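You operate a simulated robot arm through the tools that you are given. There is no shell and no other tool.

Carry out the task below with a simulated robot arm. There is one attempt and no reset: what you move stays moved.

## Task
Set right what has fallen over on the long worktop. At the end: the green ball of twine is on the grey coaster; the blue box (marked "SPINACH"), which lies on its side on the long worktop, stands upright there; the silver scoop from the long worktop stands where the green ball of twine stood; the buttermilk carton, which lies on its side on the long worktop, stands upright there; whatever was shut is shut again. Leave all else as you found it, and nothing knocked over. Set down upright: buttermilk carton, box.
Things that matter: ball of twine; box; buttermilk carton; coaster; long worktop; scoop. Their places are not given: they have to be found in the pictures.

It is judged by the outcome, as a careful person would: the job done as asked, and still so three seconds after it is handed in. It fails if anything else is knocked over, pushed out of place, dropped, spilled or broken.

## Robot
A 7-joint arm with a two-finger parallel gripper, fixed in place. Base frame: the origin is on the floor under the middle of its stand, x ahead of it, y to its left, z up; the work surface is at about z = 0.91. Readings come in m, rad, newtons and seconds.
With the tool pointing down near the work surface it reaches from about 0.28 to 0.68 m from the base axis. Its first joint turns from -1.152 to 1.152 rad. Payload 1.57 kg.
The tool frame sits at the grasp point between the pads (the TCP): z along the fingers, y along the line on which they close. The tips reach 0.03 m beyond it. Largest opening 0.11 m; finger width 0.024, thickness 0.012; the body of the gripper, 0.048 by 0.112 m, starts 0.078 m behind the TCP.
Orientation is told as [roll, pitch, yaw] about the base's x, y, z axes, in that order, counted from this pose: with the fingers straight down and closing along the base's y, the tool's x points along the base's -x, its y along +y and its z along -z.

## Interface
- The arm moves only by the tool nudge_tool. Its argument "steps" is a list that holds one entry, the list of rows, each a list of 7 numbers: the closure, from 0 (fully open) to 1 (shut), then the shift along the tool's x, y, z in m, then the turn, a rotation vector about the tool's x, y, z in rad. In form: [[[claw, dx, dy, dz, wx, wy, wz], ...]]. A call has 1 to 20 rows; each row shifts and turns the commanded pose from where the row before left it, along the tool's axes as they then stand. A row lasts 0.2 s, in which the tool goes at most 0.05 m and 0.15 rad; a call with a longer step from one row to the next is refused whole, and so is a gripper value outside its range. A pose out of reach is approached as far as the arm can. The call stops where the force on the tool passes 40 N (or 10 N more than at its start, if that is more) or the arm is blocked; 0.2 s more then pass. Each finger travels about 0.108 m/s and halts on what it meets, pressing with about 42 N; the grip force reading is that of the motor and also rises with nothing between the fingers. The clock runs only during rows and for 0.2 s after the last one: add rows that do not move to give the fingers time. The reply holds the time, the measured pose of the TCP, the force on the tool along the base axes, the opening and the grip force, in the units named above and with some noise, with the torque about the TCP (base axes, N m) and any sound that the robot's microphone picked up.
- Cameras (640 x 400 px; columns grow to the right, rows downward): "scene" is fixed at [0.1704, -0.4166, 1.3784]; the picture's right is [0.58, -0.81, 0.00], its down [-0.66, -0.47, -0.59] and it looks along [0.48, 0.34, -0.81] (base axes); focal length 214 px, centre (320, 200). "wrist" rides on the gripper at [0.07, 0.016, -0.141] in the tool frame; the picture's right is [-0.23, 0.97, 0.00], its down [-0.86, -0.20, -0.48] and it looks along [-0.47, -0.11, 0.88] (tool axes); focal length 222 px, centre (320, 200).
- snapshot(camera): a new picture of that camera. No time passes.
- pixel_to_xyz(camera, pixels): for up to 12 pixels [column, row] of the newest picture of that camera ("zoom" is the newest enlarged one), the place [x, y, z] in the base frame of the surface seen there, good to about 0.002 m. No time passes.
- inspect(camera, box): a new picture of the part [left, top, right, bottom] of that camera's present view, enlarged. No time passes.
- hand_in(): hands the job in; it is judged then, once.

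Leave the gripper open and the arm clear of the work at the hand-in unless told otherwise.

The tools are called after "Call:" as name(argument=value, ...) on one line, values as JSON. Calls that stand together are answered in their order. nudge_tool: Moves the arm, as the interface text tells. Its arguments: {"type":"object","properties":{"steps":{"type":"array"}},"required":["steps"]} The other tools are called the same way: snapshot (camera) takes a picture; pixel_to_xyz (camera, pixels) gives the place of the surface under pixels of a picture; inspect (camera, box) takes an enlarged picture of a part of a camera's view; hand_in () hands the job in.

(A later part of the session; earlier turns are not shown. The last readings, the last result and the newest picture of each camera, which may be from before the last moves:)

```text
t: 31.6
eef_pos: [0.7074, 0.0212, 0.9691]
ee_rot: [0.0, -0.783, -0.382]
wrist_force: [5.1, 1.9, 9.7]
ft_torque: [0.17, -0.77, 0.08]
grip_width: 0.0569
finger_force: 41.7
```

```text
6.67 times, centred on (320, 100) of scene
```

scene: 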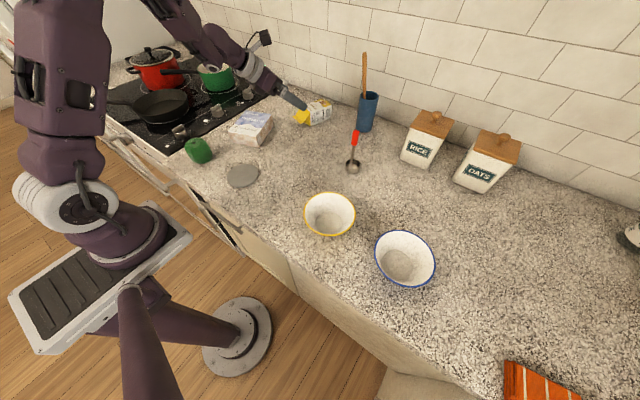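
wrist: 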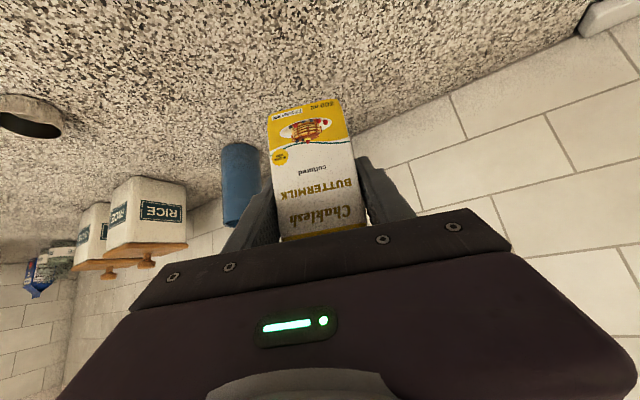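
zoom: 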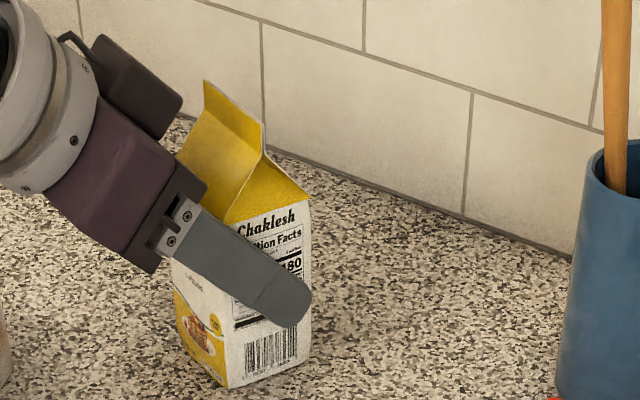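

Nearly unloaded (about 10 N). One more half-millimetre, then I open the fingers slowly.

Call:
nudge_tool(steps=[[[1, -0.0004, 0, -0.0004, 0, 0, 0], [1, 0, 0, 0, 0, 0, 0], [0.47, 0, 0, 0, 0, 0, 0], [0.44, 0, 0, 0, 0, 0, 0], [0.4, 0, 0, 0, 0, 0, 0], [0.3, 0, 0, 0, 0, 0, 0], [0.15, 0, 0, 0, 0, 0, 0], [0, 0, 0, 0, 0, 0, 0], [0, 0, 0, 0, 0, 0, 0]]])

Call:
inspect(camera="scene", box=[280, 60, 360, 130])

Call:
snapshot(camera="wrist")

```text
t: 33.6
eef_pos: [0.7065, 0.0214, 0.9696]
ee_rot: [0.003, -0.785, -0.379]
wrist_force: [0.0, 0.9, 0.1]
ft_torque: [0.02, -0.05, 0.0]
grip_width: 0.11
finger_force: 0.0
```

```text
5.71 times, centred on (320, 95) of scene
```

zoom: 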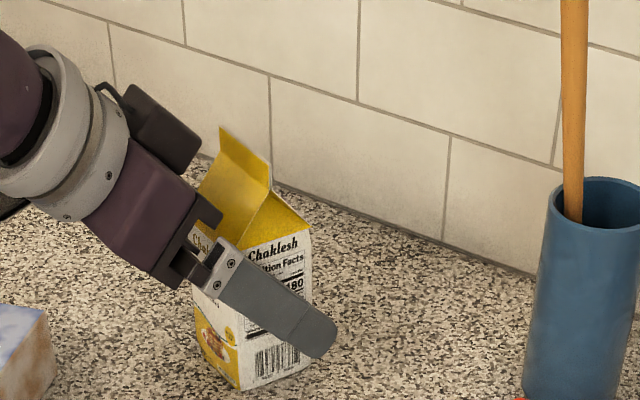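

```text
taken
```

wrist: 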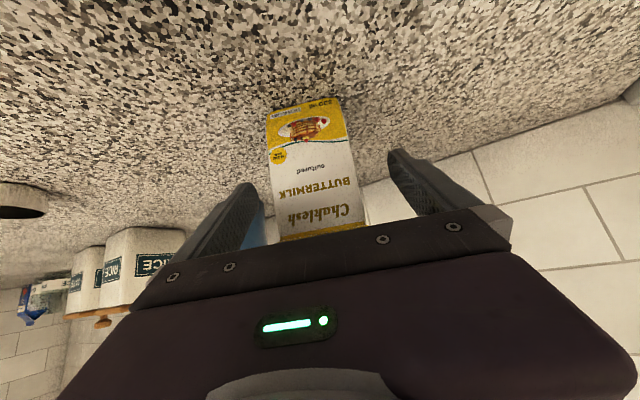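

The carton stands by itself. I back away along the tool axis by 0.15 m.

Call:
nudge_tool(steps=[[[0, 0, 0, -0.015, 0, 0, 0], [0, 0, 0, -0.025, 0, 0, 0], [0, 0, 0, -0.035, 0, 0, 0], [0, 0, 0, -0.035, 0, 0, 0], [0, 0, 0, -0.035, 0, 0, 0], [0, 0, 0, -0.035, 0, 0, 0], [0, 0, 0, 0, 0, 0, 0]]])

Call:
snapshot(camera="scene")

```text
t: 35.2
eef_pos: [0.5954, 0.0633, 1.0963]
ee_rot: [-0.006, -0.789, -0.382]
wrist_force: [-0.2, -0.1, -0.1]
ft_torque: [0.03, 0.01, -0.02]
grip_width: 0.1102
finger_force: 0.0
out of reach, approached as far as the arm can: row 6
```

```text
taken
```

scene: 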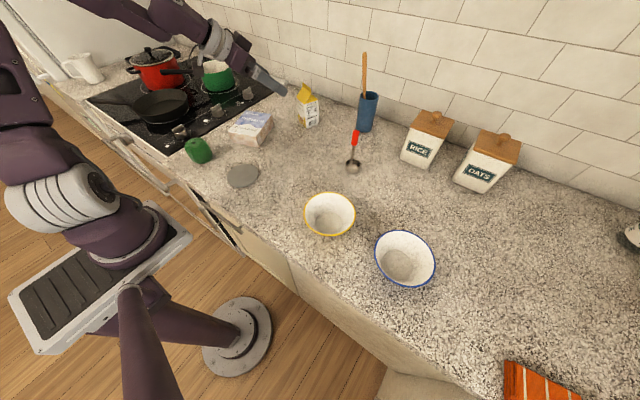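

The carton stands at scene (308,105). The last retreat row hit a joint limit, so I raise a bit and bring the tool back to vertical (turn +0.785 about tool y).

Call:
nudge_tool(steps=[[[0, -0.0141, 0, -0.0141, 0, 0.05, 0], [0, -0.0141, 0, -0.0141, 0, 0.131, 0], [0, -0.0141, 0, -0.0141, 0, 0.131, 0], [0, 0, 0, 0, 0, 0.131, 0], [0, 0, 0, 0, 0, 0.131, 0], [0, 0, 0, 0, 0, 0.131, 0], [0, 0, 0, 0, 0, 0.081, 0], [0, 0, 0, 0, 0, 0, 0]]])

Call:
snapshot(camera="scene")

Call:
snapshot(camera="wrist")

```text
t: 37.0
eef_pos: [0.5945, 0.0668, 1.1577]
ee_rot: [0.002, 0.003, -0.379]
wrist_force: [0.4, 0.3, -0.9]
ft_torque: [0.01, 0.0, 0.01]
grip_width: 0.11
finger_force: 0.1
```

```text
taken
```

scene: 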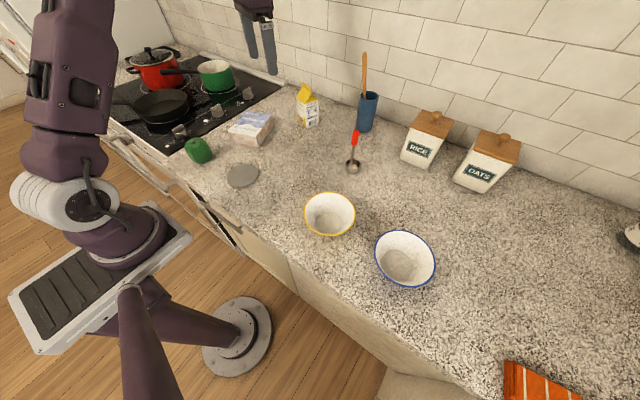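

```text
taken
```

wrist: 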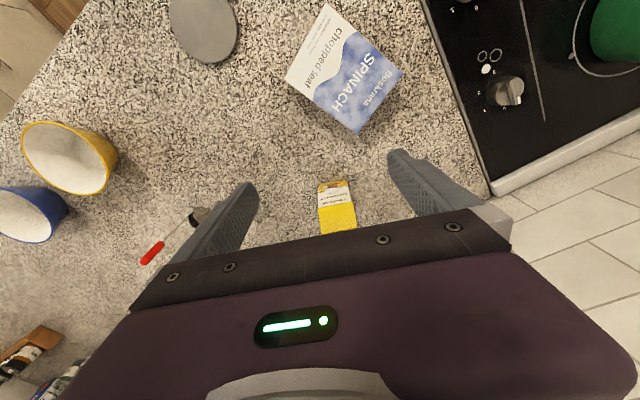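

All else is untouched. Next I test in free air if the tool can go horizontal, pointing at heading 19° (for the box): move to about (0.52,0.12,1.158), yaw to +0.333.

Call:
nudge_tool(steps=[[[0, 0.0296, 0.0072, 0, 0, 0, 0], [0, 0.0296, 0.0072, 0, 0, 0, 0], [0, 0.0296, 0.0072, 0, 0, 0, 0], [0, 0, 0, 0, 0, 0, -0.1424], [0, 0, 0, 0, 0, 0, -0.1424], [0, 0, 0, 0, 0, 0, -0.1424], [0, 0, 0, 0, 0, 0, -0.1424], [0, 0, 0, 0, 0, 0, -0.1424], [0, 0, 0, 0, 0, 0, 0]]])

```text
t: 39.0
eef_pos: [0.5183, 0.1203, 1.1578]
ee_rot: [0.001, -0.003, 0.334]
wrist_force: [-0.1, -0.7, -1.0]
ft_torque: [-0.04, 0.0, 0.01]
grip_width: 0.1101
finger_force: 0.0
```

Now the tilt test: −1.57 rad about tool y in 12 rows, staying at z 1.158.

Call:
nudge_tool(steps=[[[0, 0, 0, 0, 0, -0.131, 0], [0, 0, 0, 0, 0, -0.131, 0], [0, 0, 0, 0, 0, -0.131, 0], [0, 0, 0, 0, 0, -0.131, 0], [0, 0, 0, 0, 0, -0.131, 0], [0, 0, 0, 0, 0, -0.131, 0], [0, 0, 0, 0, 0, -0.131, 0], [0, 0, 0, 0, 0, -0.131, 0], [0, 0, 0, 0, 0, -0.131, 0], [0, 0, 0, 0, 0, -0.131, 0], [0, 0, 0, 0, 0, -0.131, 0], [0, 0, 0, 0, 0, -0.13, 0]]])

Call:
snapshot(camera="scene")

```text
t: 41.6
eef_pos: [0.5216, 0.1188, 1.149]
ee_rot: [-0.045, -1.208, 0.387]
wrist_force: [0.3, -0.3, 0.0]
ft_torque: [0.03, -0.01, -0.02]
grip_width: 0.1101
finger_force: 0.0
out of reach, approached as far as the arm can: row 6, 10, 11, 12
```

```text
taken
```

scene: 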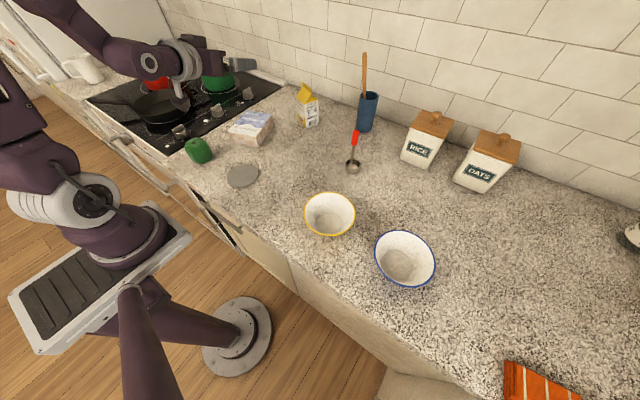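

It reached 69° of tilt at x 0.52 before a wrist limit. Farther out the forearm should allow more, so I advance 0.15 m along the heading in free air (towards (0.66,0.17,1.15)) and see if the tilt completes.

Call:
nudge_tool(steps=[[[0, 0, 0, 0.03, 0, 0, 0], [0, 0, 0, 0.03, 0, 0, 0], [0, 0, 0, 0.03, 0, 0, 0], [0, 0, 0, 0.03, 0, 0, 0], [0, 0, 0, 0.03, 0, 0, 0], [0, 0, 0, 0, 0, 0, 0], [0, 0, 0, 0, 0, 0, 0]]])

Call:
snapshot(camera="scene")

```text
t: 43.2
eef_pos: [0.655, 0.1688, 1.0949]
ee_rot: [-0.045, -1.207, 0.386]
wrist_force: [-0.8, -0.7, 0.3]
ft_torque: [0.02, 0.02, 0.0]
grip_width: 0.1101
finger_force: 0.1
```

```text
taken
```

scene: 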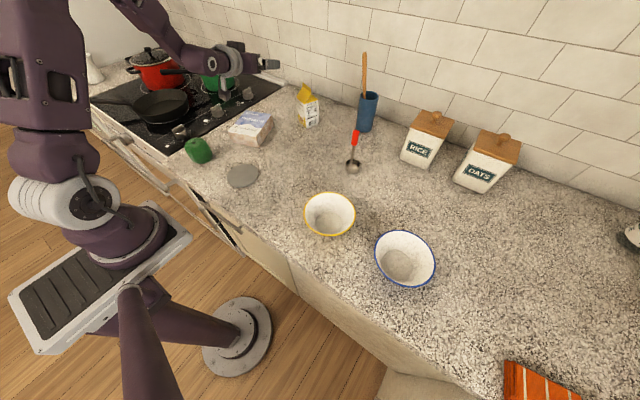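

The pose was clipped to the 69° tilt, and the arm followed that axis. Here, farther out, I try to add the missing tilt (−0.36 rad in 3 rows).

Call:
nudge_tool(steps=[[[0, 0, 0, 0, 0, -0.12, 0], [0, 0, 0, 0, 0, -0.12, 0], [0, 0, 0, 0, 0, -0.12, 0], [0, 0, 0, 0, 0, 0, 0]]])

```text
t: 44.2
eef_pos: [0.6547, 0.1677, 1.094]
ee_rot: [-1.508, -1.556, 1.852]
wrist_force: [0.7, -0.5, 0.5]
ft_torque: [0.0, 0.0, 0.0]
grip_width: 0.11
finger_force: 0.0
```

Now pitch is −1.556, i.e. the tool is horizontal with heading about 0.344 rad. I look closely at the wrist in this pose to learn how far the camera housing hangs below the tool axis.

Call:
inspect(camera="scene", box=[170, 20, 310, 120])

```text
4.00 times, centred on (240, 70) of scene
```

zoom: 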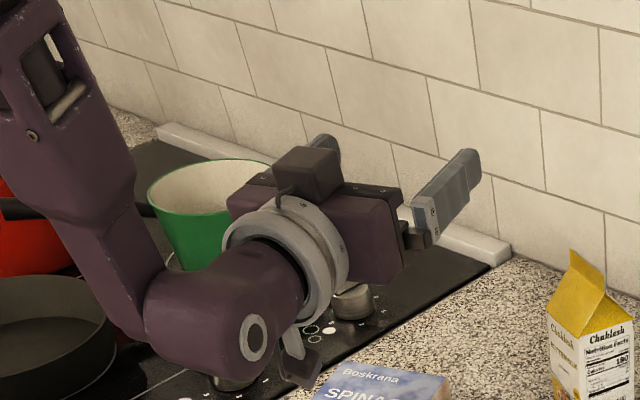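

The camera block hangs at zoom (302,370), and the wrist elbow's lower side is near (215,365). I read their places.

Call:
pixel_to_xyz(camera="zoom", pixels=[[302, 382], [312, 372], [290, 378], [300, 355], [225, 370], [190, 362], [255, 345], [330, 300], [290, 300], [150, 330]])

```text
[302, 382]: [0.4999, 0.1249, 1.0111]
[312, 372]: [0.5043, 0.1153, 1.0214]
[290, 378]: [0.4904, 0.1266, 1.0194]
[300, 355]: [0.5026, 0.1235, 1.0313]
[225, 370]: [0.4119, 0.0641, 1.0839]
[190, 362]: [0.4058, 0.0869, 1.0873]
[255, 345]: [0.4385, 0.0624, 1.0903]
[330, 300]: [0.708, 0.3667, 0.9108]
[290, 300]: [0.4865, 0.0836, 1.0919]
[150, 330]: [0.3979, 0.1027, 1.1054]
```

The camera block's bottom is about 0.087 m below the tool axis, so a fully horizontal set-down would be tight. Better: grasp the box with the tool leaned 17° back, so that it ends at about 73° forward. I untilt to vertical now.

Call:
nudge_tool(steps=[[[0, 0, 0, 0, 0, 0.131, 0], [0, 0, 0, 0, 0, 0.131, 0], [0, 0, 0, 0, 0, 0.131, 0], [0, 0, 0, 0, 0, 0.131, 0], [0, 0, 0, 0, 0, 0.131, 0], [0, 0, 0, 0, 0, 0.131, 0], [0, 0, 0, 0, 0, 0.131, 0], [0, 0, 0, 0, 0, 0.131, 0], [0, 0, 0, 0, 0, 0.131, 0], [0, 0, 0, 0, 0, 0.131, 0], [0, 0, 0, 0, 0, 0.131, 0], [0, 0, 0, 0, 0, 0.115, 0], [0, 0, 0, 0, 0, 0, 0]]])

```text
t: 47.0
eef_pos: [0.6459, 0.1737, 1.0871]
ee_rot: [-0.029, -0.072, 0.386]
wrist_force: [-0.1, -0.4, 0.6]
ft_torque: [-0.01, -0.01, 0.01]
grip_width: 0.1101
finger_force: 0.0
out of reach, approached as far as the arm can: row 12
```

Nearly vertical, at the edge of reach. I move back over the box (about 0.075 m towards the robot) and straighten the small orientation errors (roll −0.029, pitch −0.072, yaw to 0.344).

Call:
nudge_tool(steps=[[[0, 0.025, 0, 0, 0, 0, 0], [0, 0.025, 0, 0, 0, 0, 0], [0, 0.025, 0, 0, -0.029, 0.072, 0.042], [0, 0, 0, 0, 0, 0, 0]]])

Call:
snapshot(camera="wrist")

Call:
snapshot(camera="scene")

```text
t: 48.0
eef_pos: [0.5788, 0.1449, 1.0813]
ee_rot: [0.006, -0.002, 0.343]
wrist_force: [0.9, -0.5, -1.3]
ft_torque: [0.01, -0.02, 0.03]
grip_width: 0.11
finger_force: 0.1
```

```text
taken
```

wrist: 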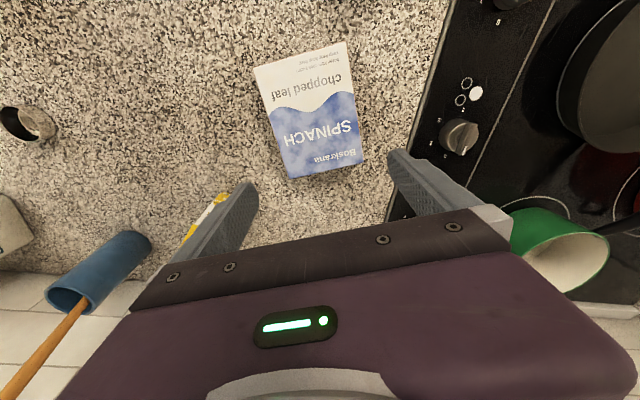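

```text
taken
```

scene: 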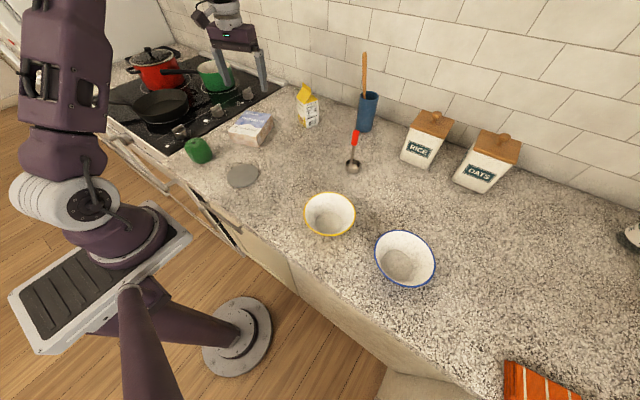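

Straight again, right over the box's far part. I measure the box's upper face corners from the wrist view: (256,68), (343,44), (361,161), (291,177).

Call:
inspect(camera="wrist", box=[235, 30, 385, 190])

Call:
pixel_to_xyz(camera="wrist", pixels=[[256, 69], [344, 45], [361, 160], [291, 176], [273, 123], [352, 103], [326, 167], [300, 57]])

```text
2.50 times, centred on (310, 110) of wrist
```

zoom: 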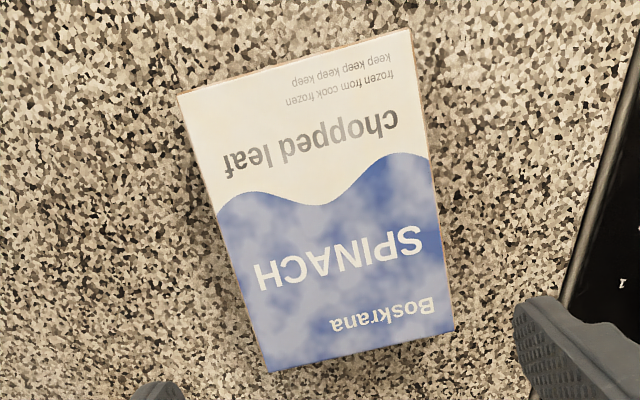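

```text
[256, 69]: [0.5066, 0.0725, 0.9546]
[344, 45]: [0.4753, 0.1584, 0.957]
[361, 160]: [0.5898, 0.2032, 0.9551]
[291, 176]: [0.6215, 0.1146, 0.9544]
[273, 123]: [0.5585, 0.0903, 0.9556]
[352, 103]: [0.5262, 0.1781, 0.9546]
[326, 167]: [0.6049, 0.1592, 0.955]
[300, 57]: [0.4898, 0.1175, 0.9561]
```

Box centre is (0.548,0.137), long axis about 20.2°. I lean the tool 0.30 rad back and descend to z 1.00 above the grasp point (0.5764,0.1476), fingers open, then check reach and alignment.

Call:
nudge_tool(steps=[[[0, 0, 0, 0, 0, 0, -0.008], [0, 0, 0, 0, 0, 0.1, 0], [0, 0, 0, 0, 0, 0.1, 0], [0, 0, 0, 0, 0, 0.1, 0], [0, -0.0076, 0.0011, 0.026, 0, 0, 0], [0, -0.0076, 0.0011, 0.026, 0, 0, 0], [0, -0.0076, 0.0011, 0.026, 0, 0, 0], [0, 0, 0, 0, 0, 0, 0]]])

Call:
snapshot(camera="wrist")

Call:
inspect(camera="scene", box=[180, 30, 320, 170])

```text
t: 49.8
eef_pos: [0.5785, 0.1497, 0.9996]
ee_rot: [0.006, 0.247, 0.353]
wrist_force: [0.4, -0.4, -0.7]
ft_torque: [-0.03, -0.01, 0.02]
grip_width: 0.11
finger_force: 0.1
out of reach, approached as far as the arm can: row 4
```

```text
taken
```

wrist: 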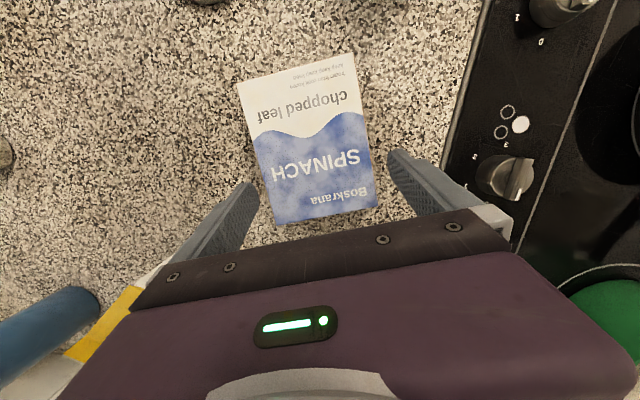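

```text
2.86 times, centred on (250, 100) of scene
```

zoom: 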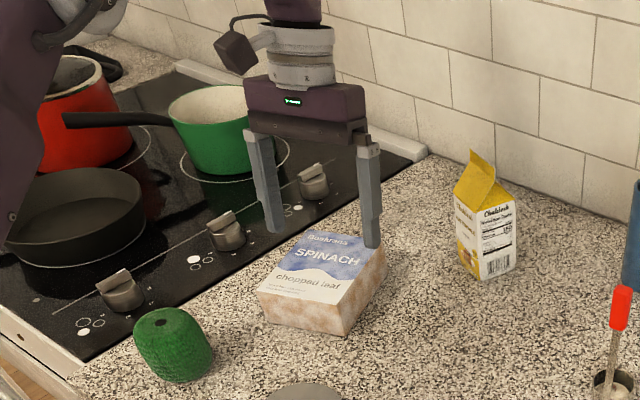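

Lean of 0.247 rad is the limit here, which suffices. The box is centred within about 1 mm. I descend to z 0.950.

Call:
nudge_tool(steps=[[[0, -0.0024, -0.0003, 0.0122, 0, 0, 0], [0, -0.0024, -0.0003, 0.0122, 0, 0, 0], [0, -0.0024, -0.0003, 0.0122, 0, 0, 0], [0, -0.0023, -0.0003, 0.0122, 0, 0, 0], [0, 0, 0, 0, 0, 0, 0]]])

Call:
snapshot(camera="wrist")

Call:
inspect(camera="scene", box=[210, 70, 310, 170])

```text
t: 51.0
eef_pos: [0.5772, 0.1468, 0.949]
ee_rot: [0.006, 0.248, 0.353]
wrist_force: [-0.4, 0.2, -0.5]
ft_torque: [0.01, -0.02, 0.0]
grip_width: 0.1101
finger_force: 0.1
```

```text
taken
```

wrist: 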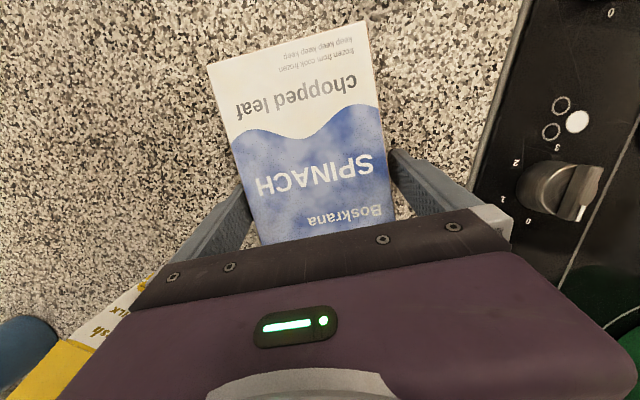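

```text
4.00 times, centred on (260, 120) of scene
```

zoom: 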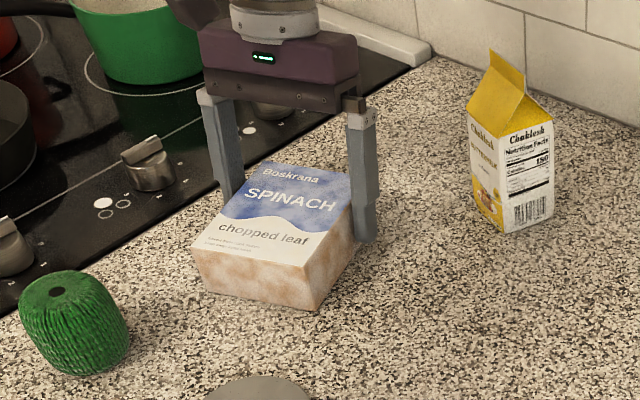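

The fingers straddle the box's far end without contact. I close on it.

Call:
nudge_tool(steps=[[[0.08, 0, 0, 0, 0, 0, 0], [0.14, 0, 0, 0, 0, 0, 0], [0.25, 0, 0, 0, 0, 0, 0], [0.6, 0, 0, 0, 0, 0, 0], [1, 0, 0, 0, 0, 0, 0], [1, 0, 0, 0, 0, 0, 0], [1, 0, 0, 0, 0, 0, 0], [1, 0, 0, 0, 0, 0, 0]]])

Call:
snapshot(camera="wrist")

```text
t: 52.8
eef_pos: [0.5766, 0.1472, 0.9487]
ee_rot: [0.004, 0.248, 0.354]
wrist_force: [1.0, -0.4, 0.2]
ft_torque: [-0.17, 0.01, 0.04]
grip_width: 0.0999
finger_force: 42.3
```

```text
taken
```

wrist: 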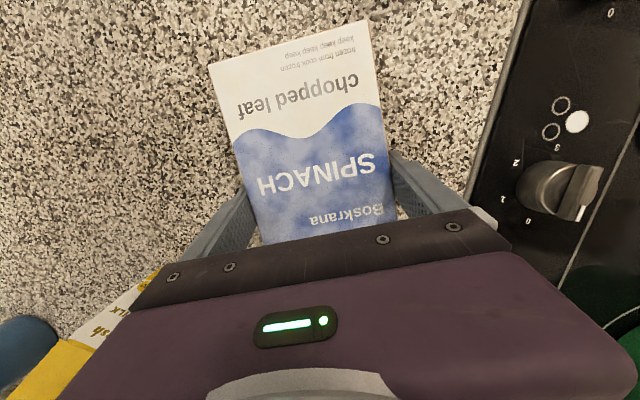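

Gripped. I lift slowly by 0.016 m and check for slip.

Call:
nudge_tool(steps=[[[1, 0.001, 0, -0.0039, 0, 0, 0], [1, 0.001, 0, -0.0039, 0, 0, 0], [1, 0.001, 0, -0.0039, 0, 0, 0], [1, 0.001, 0, -0.0039, 0, 0, 0], [1, 0, 0, 0, 0, 0, 0]]])

Call:
snapshot(camera="wrist")

Call:
inspect(camera="scene", box=[210, 70, 310, 170])

```text
t: 54.0
eef_pos: [0.5769, 0.1478, 0.9664]
ee_rot: [0.006, 0.247, 0.354]
wrist_force: [-0.3, 0.6, -2.5]
ft_torque: [0.02, -0.1, -0.03]
grip_width: 0.0998
finger_force: 42.0
```

```text
taken
```

wrist: 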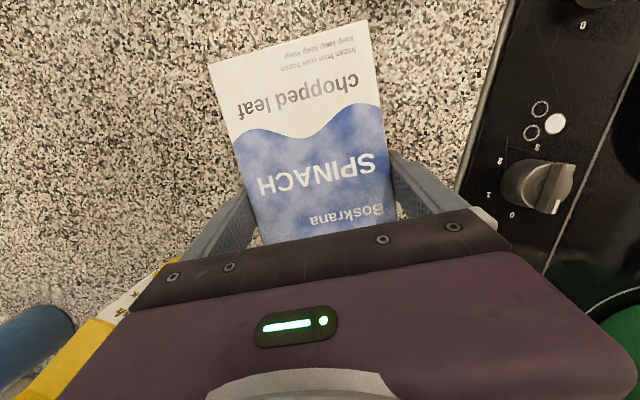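

```text
4.00 times, centred on (260, 120) of scene
```

zoom: 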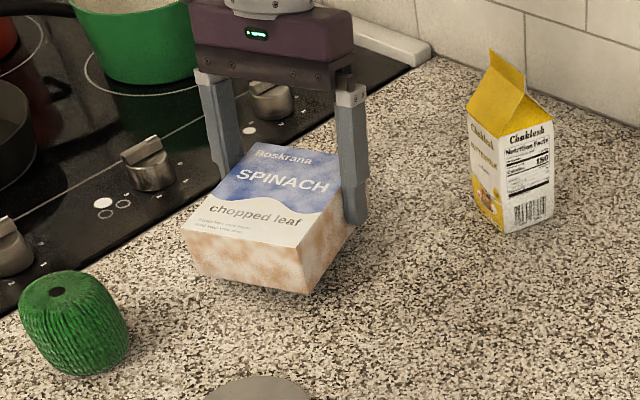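

Firm, no slip (2.5 N). I lift to about z 1.08 and begin the forward tilt (4 rows of −0.131).

Call:
nudge_tool(steps=[[[1, 0.002, 0, -0.008, 0, 0, 0], [1, 0.0034, 0, -0.0136, 0, 0, 0], [1, 0.0034, 0, -0.0136, 0, 0, 0], [1, 0.0034, 0, -0.0136, 0, 0, 0], [1, 0.0034, 0, -0.0136, 0, 0, 0], [1, 0.0034, 0, -0.0136, 0, 0, 0], [1, 0.0034, 0, -0.0136, 0, 0, 0], [1, 0.0034, 0, -0.0136, 0, 0, 0], [1, 0.002, 0, -0.008, 0, 0, 0], [1, 0, 0, 0, 0, -0.08, 0], [1, 0, 0, 0, 0, -0.1, 0], [1, 0, 0, 0, 0, -0.1, 0], [1, 0, 0, 0, 0, -0.1, 0], [1, 0, 0, 0, 0, 0, 0]]])

Call:
inspect(camera="scene", box=[190, 30, 310, 150])

Call:
snapshot(camera="wrist")

```text
t: 57.0
eef_pos: [0.5767, 0.1483, 1.0819]
ee_rot: [0.005, -0.132, 0.352]
wrist_force: [0.4, 0.3, -3.5]
ft_torque: [0.01, -0.08, 0.02]
grip_width: 0.0997
finger_force: 42.4
```

```text
3.33 times, centred on (250, 90) of scene
```

zoom: 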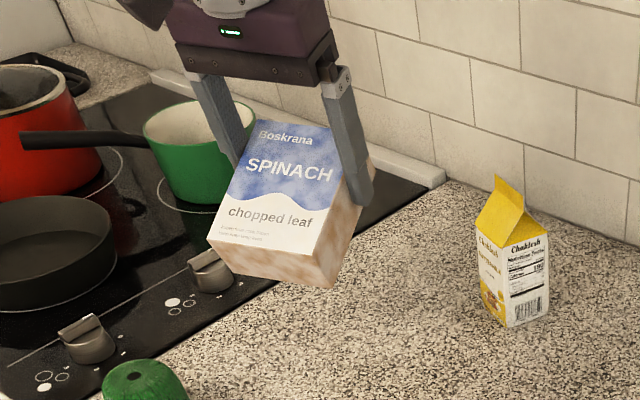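

```text
taken
```

wrist: 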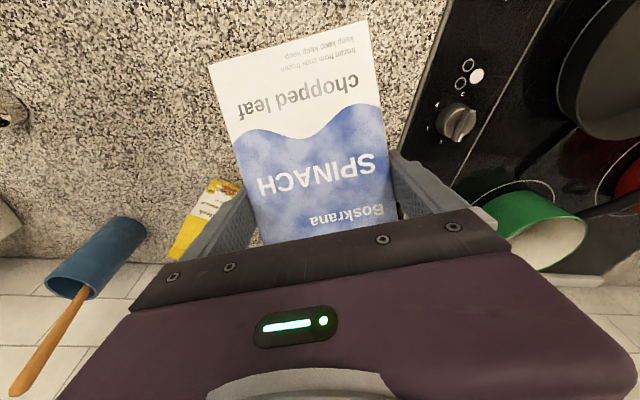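

The box is steady in the grip. I continue the tilt, with a small 0.03 m forward shift midway so the wrist stays within its limits.

Call:
nudge_tool(steps=[[[1, 0, 0, 0, 0, -0.12, 0], [1, 0, 0, 0, 0, -0.12, 0], [1, 0, 0, 0, 0, -0.12, 0], [1, 0, 0, 0, 0, -0.12, 0], [1, 0, 0, 0, 0, -0.12, 0], [1, 0, 0, 0, 0, -0.12, 0], [1, -0.0097, 0, 0.0113, 0, 0, 0], [1, -0.0097, 0, 0.0113, 0, 0, 0], [1, 0, 0, 0, 0, -0.12, 0], [1, 0, 0, 0, 0, -0.12, 0], [1, 0, 0, 0, 0, 0, 0]]])

Call:
inspect(camera="scene", box=[190, 30, 310, 150])

```text
t: 59.4
eef_pos: [0.6032, 0.1575, 1.0799]
ee_rot: [0.008, -1.093, 0.343]
wrist_force: [0.1, 1.2, -4.0]
ft_torque: [0.02, 0.03, 0.01]
grip_width: 0.0995
finger_force: 41.9
```

```text
3.33 times, centred on (250, 90) of scene
```

zoom: 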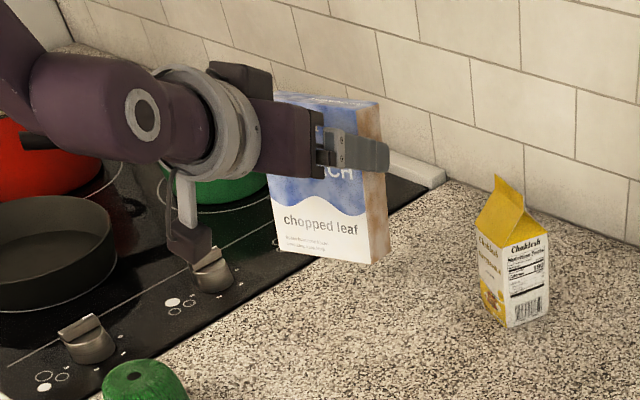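

Almost there: pitch −1.093; 0.23 rad remain.

Call:
nudge_tool(steps=[[[1, 0, 0, 0, 0, -0.115, 0], [1, 0, 0, 0, 0, -0.115, 0], [1, 0, 0, 0, 0, 0, 0]]])

Call:
inspect(camera="scene", box=[190, 30, 310, 150])

Call:
snapshot(camera="wrist")

```text
t: 60.2
eef_pos: [0.6051, 0.1583, 1.0799]
ee_rot: [0.017, -1.324, 0.332]
wrist_force: [-0.3, 0.7, -3.9]
ft_torque: [-0.02, 0.08, 0.02]
grip_width: 0.0996
finger_force: 42.3
```

```text
3.33 times, centred on (250, 90) of scene
```

zoom: 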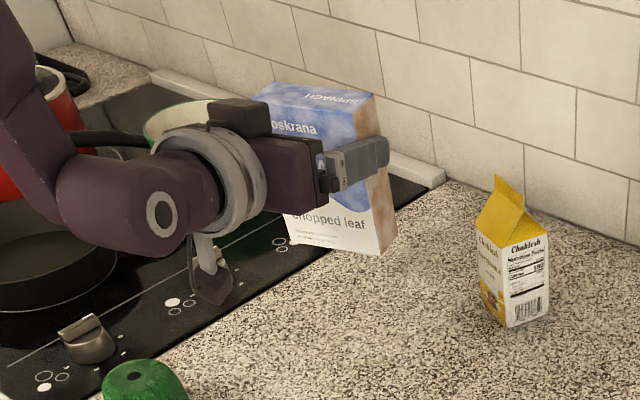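

```text
taken
```

wrist: 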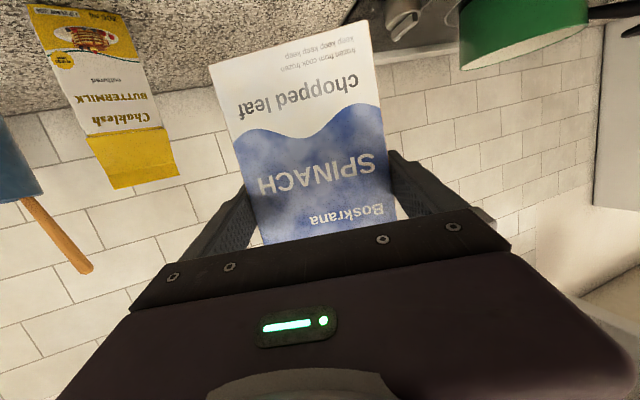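

Box is upright in the air. Before lowering about 0.08 m I check clearances: wrist elbow underside (165,258), (120,235), camera block (212,300), and box front points (300,240), (355,250), right edge (385,250), (378,130).

Call:
pixel_to_xyz(camera="zoom", pixels=[[165, 252], [125, 235], [75, 200], [212, 298], [222, 285], [300, 238], [365, 248], [395, 240], [378, 130], [310, 215], [270, 100], [350, 90]])

```text
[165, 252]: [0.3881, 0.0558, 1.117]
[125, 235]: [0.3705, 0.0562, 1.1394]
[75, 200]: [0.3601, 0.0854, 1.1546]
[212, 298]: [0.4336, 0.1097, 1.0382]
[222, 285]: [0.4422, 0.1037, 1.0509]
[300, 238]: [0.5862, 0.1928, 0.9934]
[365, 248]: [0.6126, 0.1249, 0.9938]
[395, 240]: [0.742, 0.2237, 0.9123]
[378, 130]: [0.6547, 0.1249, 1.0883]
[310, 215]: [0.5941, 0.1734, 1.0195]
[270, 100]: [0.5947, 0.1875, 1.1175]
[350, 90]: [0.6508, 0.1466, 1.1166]
```

Bottom is about 0.990, so about 0.078 m to go; all clear below. I lower 0.07 m.

Call:
nudge_tool(steps=[[[1, 0.0075, 0, 0.0019, 0, 0, 0], [1, 0.0113, 0, 0.00285, 0, 0, 0], [1, 0.0113, 0, 0.00285, 0, 0, 0], [1, 0.0113, 0, 0.00285, 0, 0, 0], [1, 0.0113, 0, 0.00285, 0, 0, 0], [1, 0.0113, 0, 0.00285, 0, 0, 0], [1, 0.0045, 0, 0.0011, 0, 0, 0], [1, 0, 0, 0, 0, 0, 0]]])

Call:
inspect(camera="scene", box=[190, 50, 310, 170])

```text
t: 62.0
eef_pos: [0.604, 0.1583, 1.0095]
ee_rot: [0.017, -1.324, 0.335]
wrist_force: [0.8, 0.2, -2.9]
ft_torque: [0.0, 0.02, 0.05]
grip_width: 0.0996
finger_force: 41.8
```

```text
3.33 times, centred on (250, 110) of scene
```

zoom: 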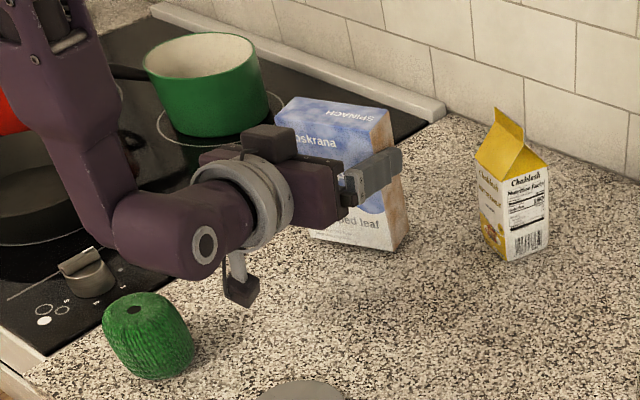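

Clear so far. I go on in small steps: 4.5 mm.

Call:
nudge_tool(steps=[[[1, 0.00145, 0, 0.00037, 0, 0, 0], [1, 0.00145, 0, 0.00037, 0, 0, 0], [1, 0.00145, 0, 0.00037, 0, 0, 0], [1, 0, 0, 0, 0, 0, 0]]])

```text
t: 63.0
eef_pos: [0.6055, 0.16, 1.0058]
ee_rot: [0.019, -1.324, 0.334]
wrist_force: [-0.2, -0.3, -3.3]
ft_torque: [-0.02, 0.07, 0.0]
grip_width: 0.0997
finger_force: 42.0
```

Not touching yet (−3.3 N). Another 3 mm in 1 mm steps.

Call:
nudge_tool(steps=[[[1, 0.00097, 0, 0.00025, 0, 0, 0], [1, 0.00097, 0, 0.00025, 0, 0, 0], [1, 0.00097, 0, 0.00025, 0, 0, 0], [1, 0, 0, 0, 0, 0, 0]]])

```text
t: 64.0
eef_pos: [0.6068, 0.1597, 1.0045]
ee_rot: [0.017, -1.33, 0.337]
wrist_force: [-5.1, -0.7, 23.7]
ft_torque: [-0.94, 0.37, -0.06]
grip_width: 0.0997
finger_force: 41.4
```

Touchdown, with the right bottom corner first (torque −0.94 about x, matching the reported roll 0.017). I back up 1.5 mm and correct the roll by −0.016 rad about the tool axis.

Call:
nudge_tool(steps=[[[1, -0.00194, 0, -0.0005, 0, 0, 0], [1, 0, 0, 0, 0, 0, -0.016], [1, 0, 0, 0, 0, 0, 0]]])

Call:
inspect(camera="scene", box=[240, 70, 310, 150])

```text
t: 64.8
eef_pos: [0.6047, 0.1598, 1.003]
ee_rot: [-0.042, -1.322, 0.394]
wrist_force: [2.2, 7.1, 12.8]
ft_torque: [1.37, -0.21, -0.12]
grip_width: 0.0993
finger_force: 42.1
```

```text
5.00 times, centred on (275, 110) of scene
```

zoom: 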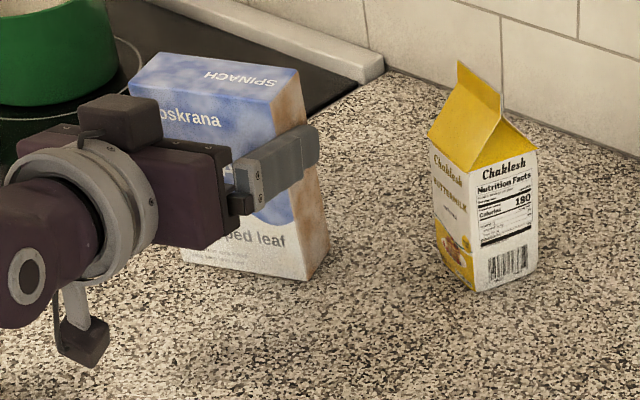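

I overcorrected (the reported roll is magnified at this tilt; the true lateral tilt was only 0.004). I lift 2 mm and turn back +0.0105.

Call:
nudge_tool(steps=[[[1, -0.00194, 0, -0.0005, 0, 0, 0], [1, 0, 0, 0, 0, 0, 0.0105], [1, 0, 0, 0, 0, 0, 0]]])

```text
t: 65.6
eef_pos: [0.6043, 0.1588, 1.0052]
ee_rot: [-0.005, -1.32, 0.358]
wrist_force: [0.4, -0.6, -2.6]
ft_torque: [0.03, 0.05, 0.01]
grip_width: 0.0997
finger_force: 41.9
```

Free and level now (roll −0.005). I lower 2 mm in 0.7 mm steps.

Call:
nudge_tool(steps=[[[1, 0.0007, 0, 0.0002, 0, 0, 0], [1, 0.0007, 0, 0.0002, 0, 0, 0], [1, 0.0007, 0, 0.0002, 0, 0, 0], [1, 0, 0, 0, 0, 0, 0]]])

```text
t: 66.6
eef_pos: [0.6057, 0.1585, 1.0047]
ee_rot: [-0.002, -1.323, 0.356]
wrist_force: [-0.1, -0.2, -2.8]
ft_torque: [-0.02, 0.06, 0.03]
grip_width: 0.0997
finger_force: 42.3
```

Call:
nudge_tool(steps=[[[1, 0.0007, 0, 0.0002, 0, 0, 0], [1, 0.0007, 0, 0.0002, 0, 0, 0], [1, 0, 0, 0, 0, 0, 0]]])

```text
t: 67.4
eef_pos: [0.6054, 0.1592, 1.0052]
ee_rot: [-0.006, -1.327, 0.356]
wrist_force: [-0.9, -0.6, 11.1]
ft_torque: [-0.29, 0.2, 0.0]
grip_width: 0.0998
finger_force: 42.3
```

Light, even contact (about 14 N on the worktop). I unload by half a millimetre and open slowly.

Call:
nudge_tool(steps=[[[1, -0.0004, 0, -0.0001, 0, 0, 0], [1, 0, 0, 0, 0, 0, 0], [0.09, 0, 0, 0, 0, 0, 0], [0.07, 0, 0, 0, 0, 0, 0], [0.05, 0, 0, 0, 0, 0, 0], [0.02, 0, 0, 0, 0, 0, 0], [0, 0, 0, 0, 0, 0, 0], [0, 0, 0, 0, 0, 0, 0]]])

Call:
inspect(camera="scene", box=[230, 70, 310, 150])

Call:
snapshot(camera="wrist")

```text
t: 69.2
eef_pos: [0.6042, 0.1591, 1.0039]
ee_rot: [-0.002, -1.323, 0.356]
wrist_force: [0.7, -0.7, 0.3]
ft_torque: [0.0, -0.02, 0.02]
grip_width: 0.1101
finger_force: 0.0
```

```text
5.00 times, centred on (270, 110) of scene
```

zoom: 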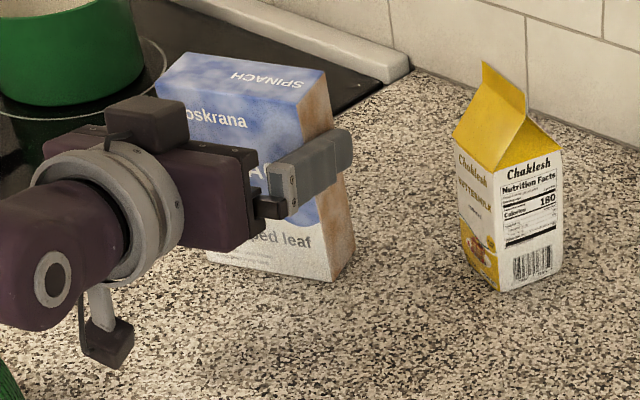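

```text
taken
```

wrist: 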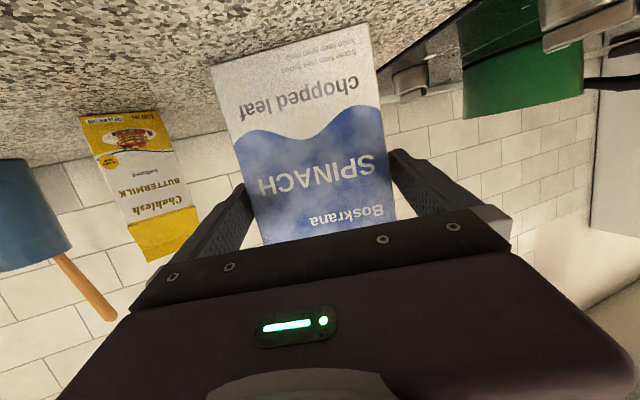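

The box stands on its own. I raise straight up (fingers slide up past its sides) to about z 1.09.

Call:
nudge_tool(steps=[[[0, -0.0058, 0, -0.0015, 0, 0, 0], [0, -0.0116, 0, -0.0029, 0, 0, 0], [0, -0.0116, 0, -0.0029, 0, 0, 0], [0, -0.0116, 0, -0.0029, 0, 0, 0], [0, -0.0116, 0, -0.0029, 0, 0, 0], [0, -0.0116, 0, -0.0029, 0, 0, 0], [0, -0.0116, 0, -0.0029, 0, 0, 0], [0, -0.0116, 0, -0.0029, 0, 0, 0], [0, 0, 0, 0, 0, 0, 0]]])

Call:
snapshot(camera="scene")

```text
t: 71.2
eef_pos: [0.6074, 0.1578, 1.093]
ee_rot: [-0.002, -1.321, 0.357]
wrist_force: [-0.2, -0.2, 1.4]
ft_torque: [0.01, -0.01, -0.01]
grip_width: 0.1099
finger_force: 0.1
```

```text
taken
```

scene: 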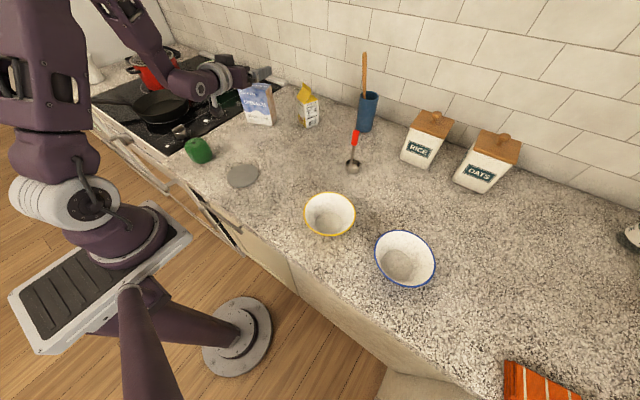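

Box and carton both stand. I bring the tool back to vertical over this spot (tips stay above z 1.06, the box top is 1.03) and raise a bit.

Call:
nudge_tool(steps=[[[0, 0, 0, 0, 0, 0.131, 0], [0, 0, 0, 0, 0, 0.131, 0], [0, 0, 0, 0, 0, 0.131, 0], [0, 0, 0, 0, 0, 0.131, 0], [0, 0, 0, 0, 0, 0.131, 0], [0, 0, 0, 0, 0, 0.131, 0], [0, 0, 0, 0, 0, 0.131, 0], [0, 0, 0, 0, 0, 0.131, 0], [0, 0, 0, 0, 0, 0.131, 0], [0, 0, 0, 0, 0, 0.131, 0], [0, 0, 0, -0.03, 0, 0.011, 0], [0, 0, 0, 0, 0, 0, 0]]])

```text
t: 73.8
eef_pos: [0.6041, 0.1595, 1.123]
ee_rot: [0.001, 0.001, 0.352]
wrist_force: [-0.2, 0.0, 0.2]
ft_torque: [0.01, 0.02, -0.01]
grip_width: 0.1101
finger_force: 0.1
```

Vertical again. I travel to above the twine at (0.368,0.175), z 1.12, and turn the yaw back to 0.

Call:
nudge_tool(steps=[[[0, 0.036, 0.016, 0, 0, 0, 0], [0, 0.036, 0.016, 0, 0, 0, 0], [0, 0.036, 0.016, 0, 0, 0, 0], [0, 0.036, 0.016, 0, 0, 0, 0], [0, 0.036, 0.016, 0, 0, 0, 0], [0, 0.036, 0.016, 0, 0, 0, 0], [0, 0, 0, 0, 0, 0, 0.1173], [0, 0, 0, 0, 0, 0, 0.1173], [0, 0, 0, 0, 0, 0, 0.1173], [0, 0, 0, 0, 0, 0, 0]]])

Call:
snapshot(camera="wrist")

Call:
snapshot(camera="scene")

```text
t: 76.0
eef_pos: [0.3695, 0.1743, 1.1239]
ee_rot: [-0.001, -0.002, 0.0]
wrist_force: [0.4, 0.5, -0.2]
ft_torque: [0.01, 0.03, 0.02]
grip_width: 0.1101
finger_force: 0.0
```

```text
taken
```

wrist: 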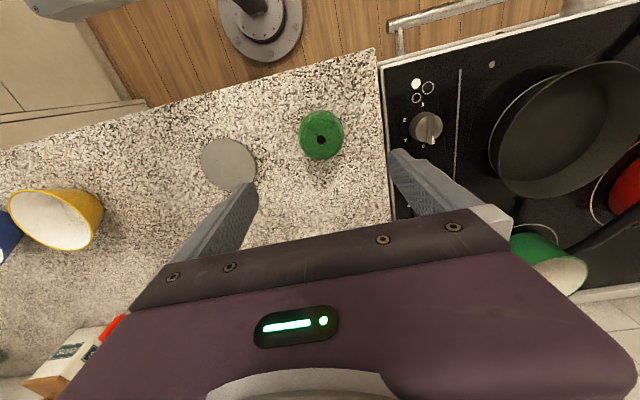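

```text
taken
```

scene: 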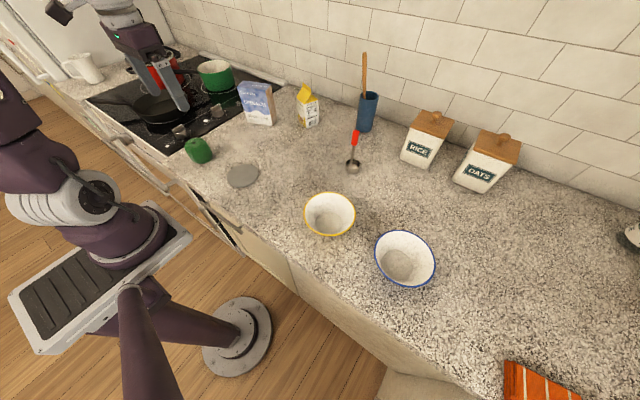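

I'm over the twine. I measure it and the coaster again from here: twine hole (320,139), edges (299,135), (343,137), (320,111), (321,160); coaster centre (228,164) and edges.

Call:
pixel_to_xyz(camera="wrist", pixels=[[320, 139], [302, 136], [341, 134], [320, 114], [322, 157], [228, 164], [203, 163], [253, 164], [228, 139], [228, 189], [385, 120], [375, 60]])

Call:
inspect(camera="wrist", box=[190, 95, 390, 205])

```text
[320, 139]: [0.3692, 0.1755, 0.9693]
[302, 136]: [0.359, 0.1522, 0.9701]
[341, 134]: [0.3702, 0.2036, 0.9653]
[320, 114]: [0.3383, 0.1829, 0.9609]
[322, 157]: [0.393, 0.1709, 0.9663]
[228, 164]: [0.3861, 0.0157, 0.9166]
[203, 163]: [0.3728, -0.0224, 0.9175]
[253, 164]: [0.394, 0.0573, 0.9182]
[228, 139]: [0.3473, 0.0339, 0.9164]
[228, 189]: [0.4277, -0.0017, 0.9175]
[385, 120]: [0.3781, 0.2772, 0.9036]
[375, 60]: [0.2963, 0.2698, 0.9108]
```

```text
3.20 times, centred on (290, 150) of wrist
```

zoom: 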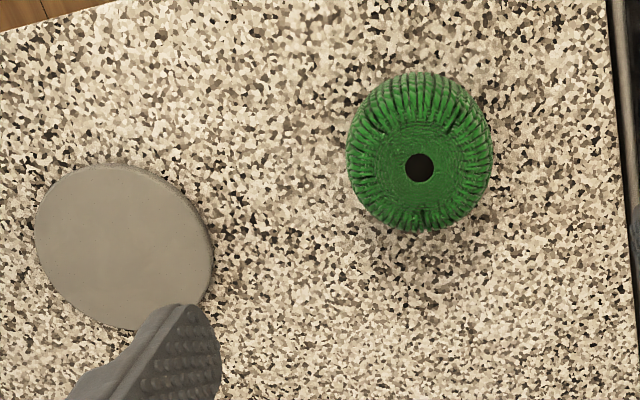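

Twine centre (0.369,0.1755), coaster centre (0.387,0.0165). I descend to z 0.948 around the twine, fingers open along y.

Call:
nudge_tool(steps=[[[0, 0, 0.0012, 0.03, 0, 0, 0], [0, 0, 0, 0.035, 0, 0, 0], [0, 0, 0, 0.035, 0, 0, 0], [0, 0, 0, 0.03, 0, 0, 0], [0, 0, 0, 0.025, 0, 0, 0], [0, 0, 0, 0.0205, 0, 0, 0], [0, 0, 0, 0, 0, 0, 0]]])

Call:
snapshot(camera="wrist")

Call:
inspect(camera="scene", box=[150, 90, 260, 200])

```text
t: 77.6
eef_pos: [0.3691, 0.1758, 0.9466]
ee_rot: [-0.001, -0.003, 0.0]
wrist_force: [1.1, 0.2, 0.9]
ft_torque: [0.03, 0.02, -0.03]
grip_width: 0.1097
finger_force: 0.0
```

```text
taken
```

wrist: 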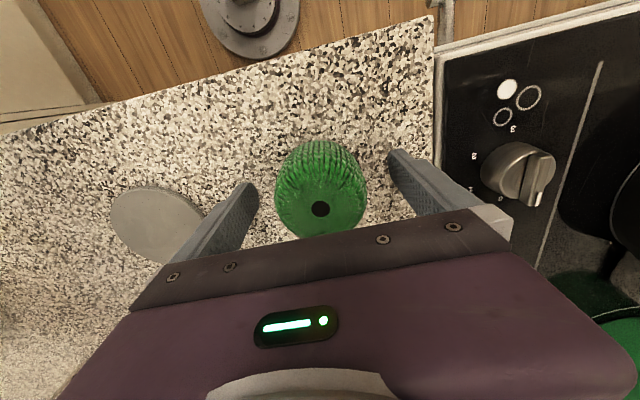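

```text
3.64 times, centred on (205, 145) of scene
```

zoom: 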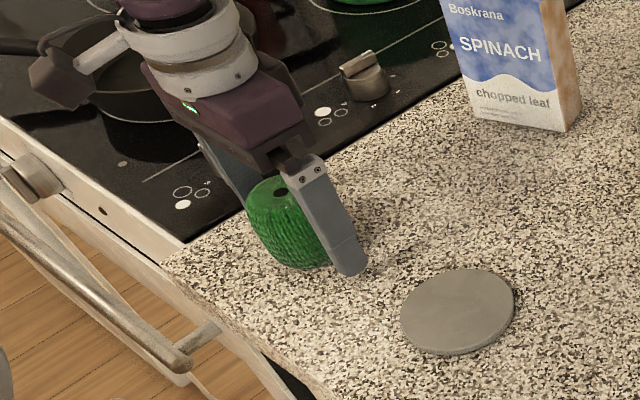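

The fingers are on both sides of the twine. I close slowly.

Call:
nudge_tool(steps=[[[0.2, 0, 0, 0, 0, 0, 0], [0.3, 0, 0, 0, 0, 0, 0], [0.4, 0, 0, 0, 0, 0, 0], [0.5, 0, 0, 0, 0, 0, 0], [0.7, 0, 0, 0, 0, 0, 0], [1, 0, 0, 0, 0, 0, 0], [1, 0, 0, 0, 0, 0, 0], [1, 0, 0, 0, 0, 0, 0]]])

Call:
snapshot(camera="wrist")

```text
t: 79.4
eef_pos: [0.3693, 0.176, 0.949]
ee_rot: [0.0, -0.002, 0.0]
wrist_force: [0.5, 0.6, -0.1]
ft_torque: [0.0, -0.03, 0.0]
grip_width: 0.0603
finger_force: 42.1
```

```text
taken
```

wrist: 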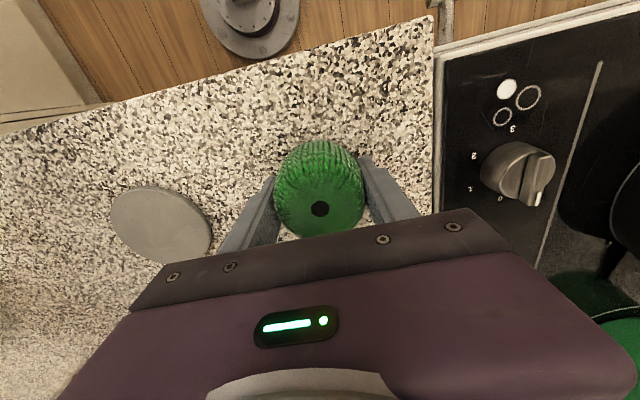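

Gripped at 0.060 m with the twine in place. I lift slowly and check.

Call:
nudge_tool(steps=[[[1, 0, 0, -0.004, 0, 0, 0], [1, 0, 0, -0.004, 0, 0, 0], [1, 0, 0, -0.004, 0, 0, 0], [1, 0, 0, -0.004, 0, 0, 0], [1, 0, 0, 0, 0, 0, 0]]])

Call:
snapshot(camera="wrist")

```text
t: 80.6
eef_pos: [0.3702, 0.1758, 0.9635]
ee_rot: [-0.001, -0.001, 0.0]
wrist_force: [-0.9, 0.3, -0.6]
ft_torque: [-0.01, -0.01, 0.01]
grip_width: 0.0601
finger_force: 41.7
```

```text
taken
```

wrist: 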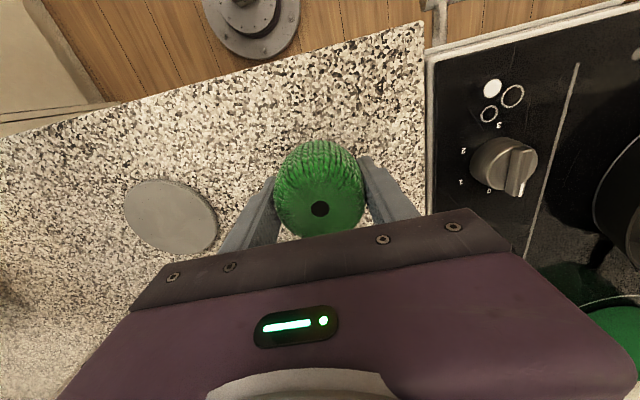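

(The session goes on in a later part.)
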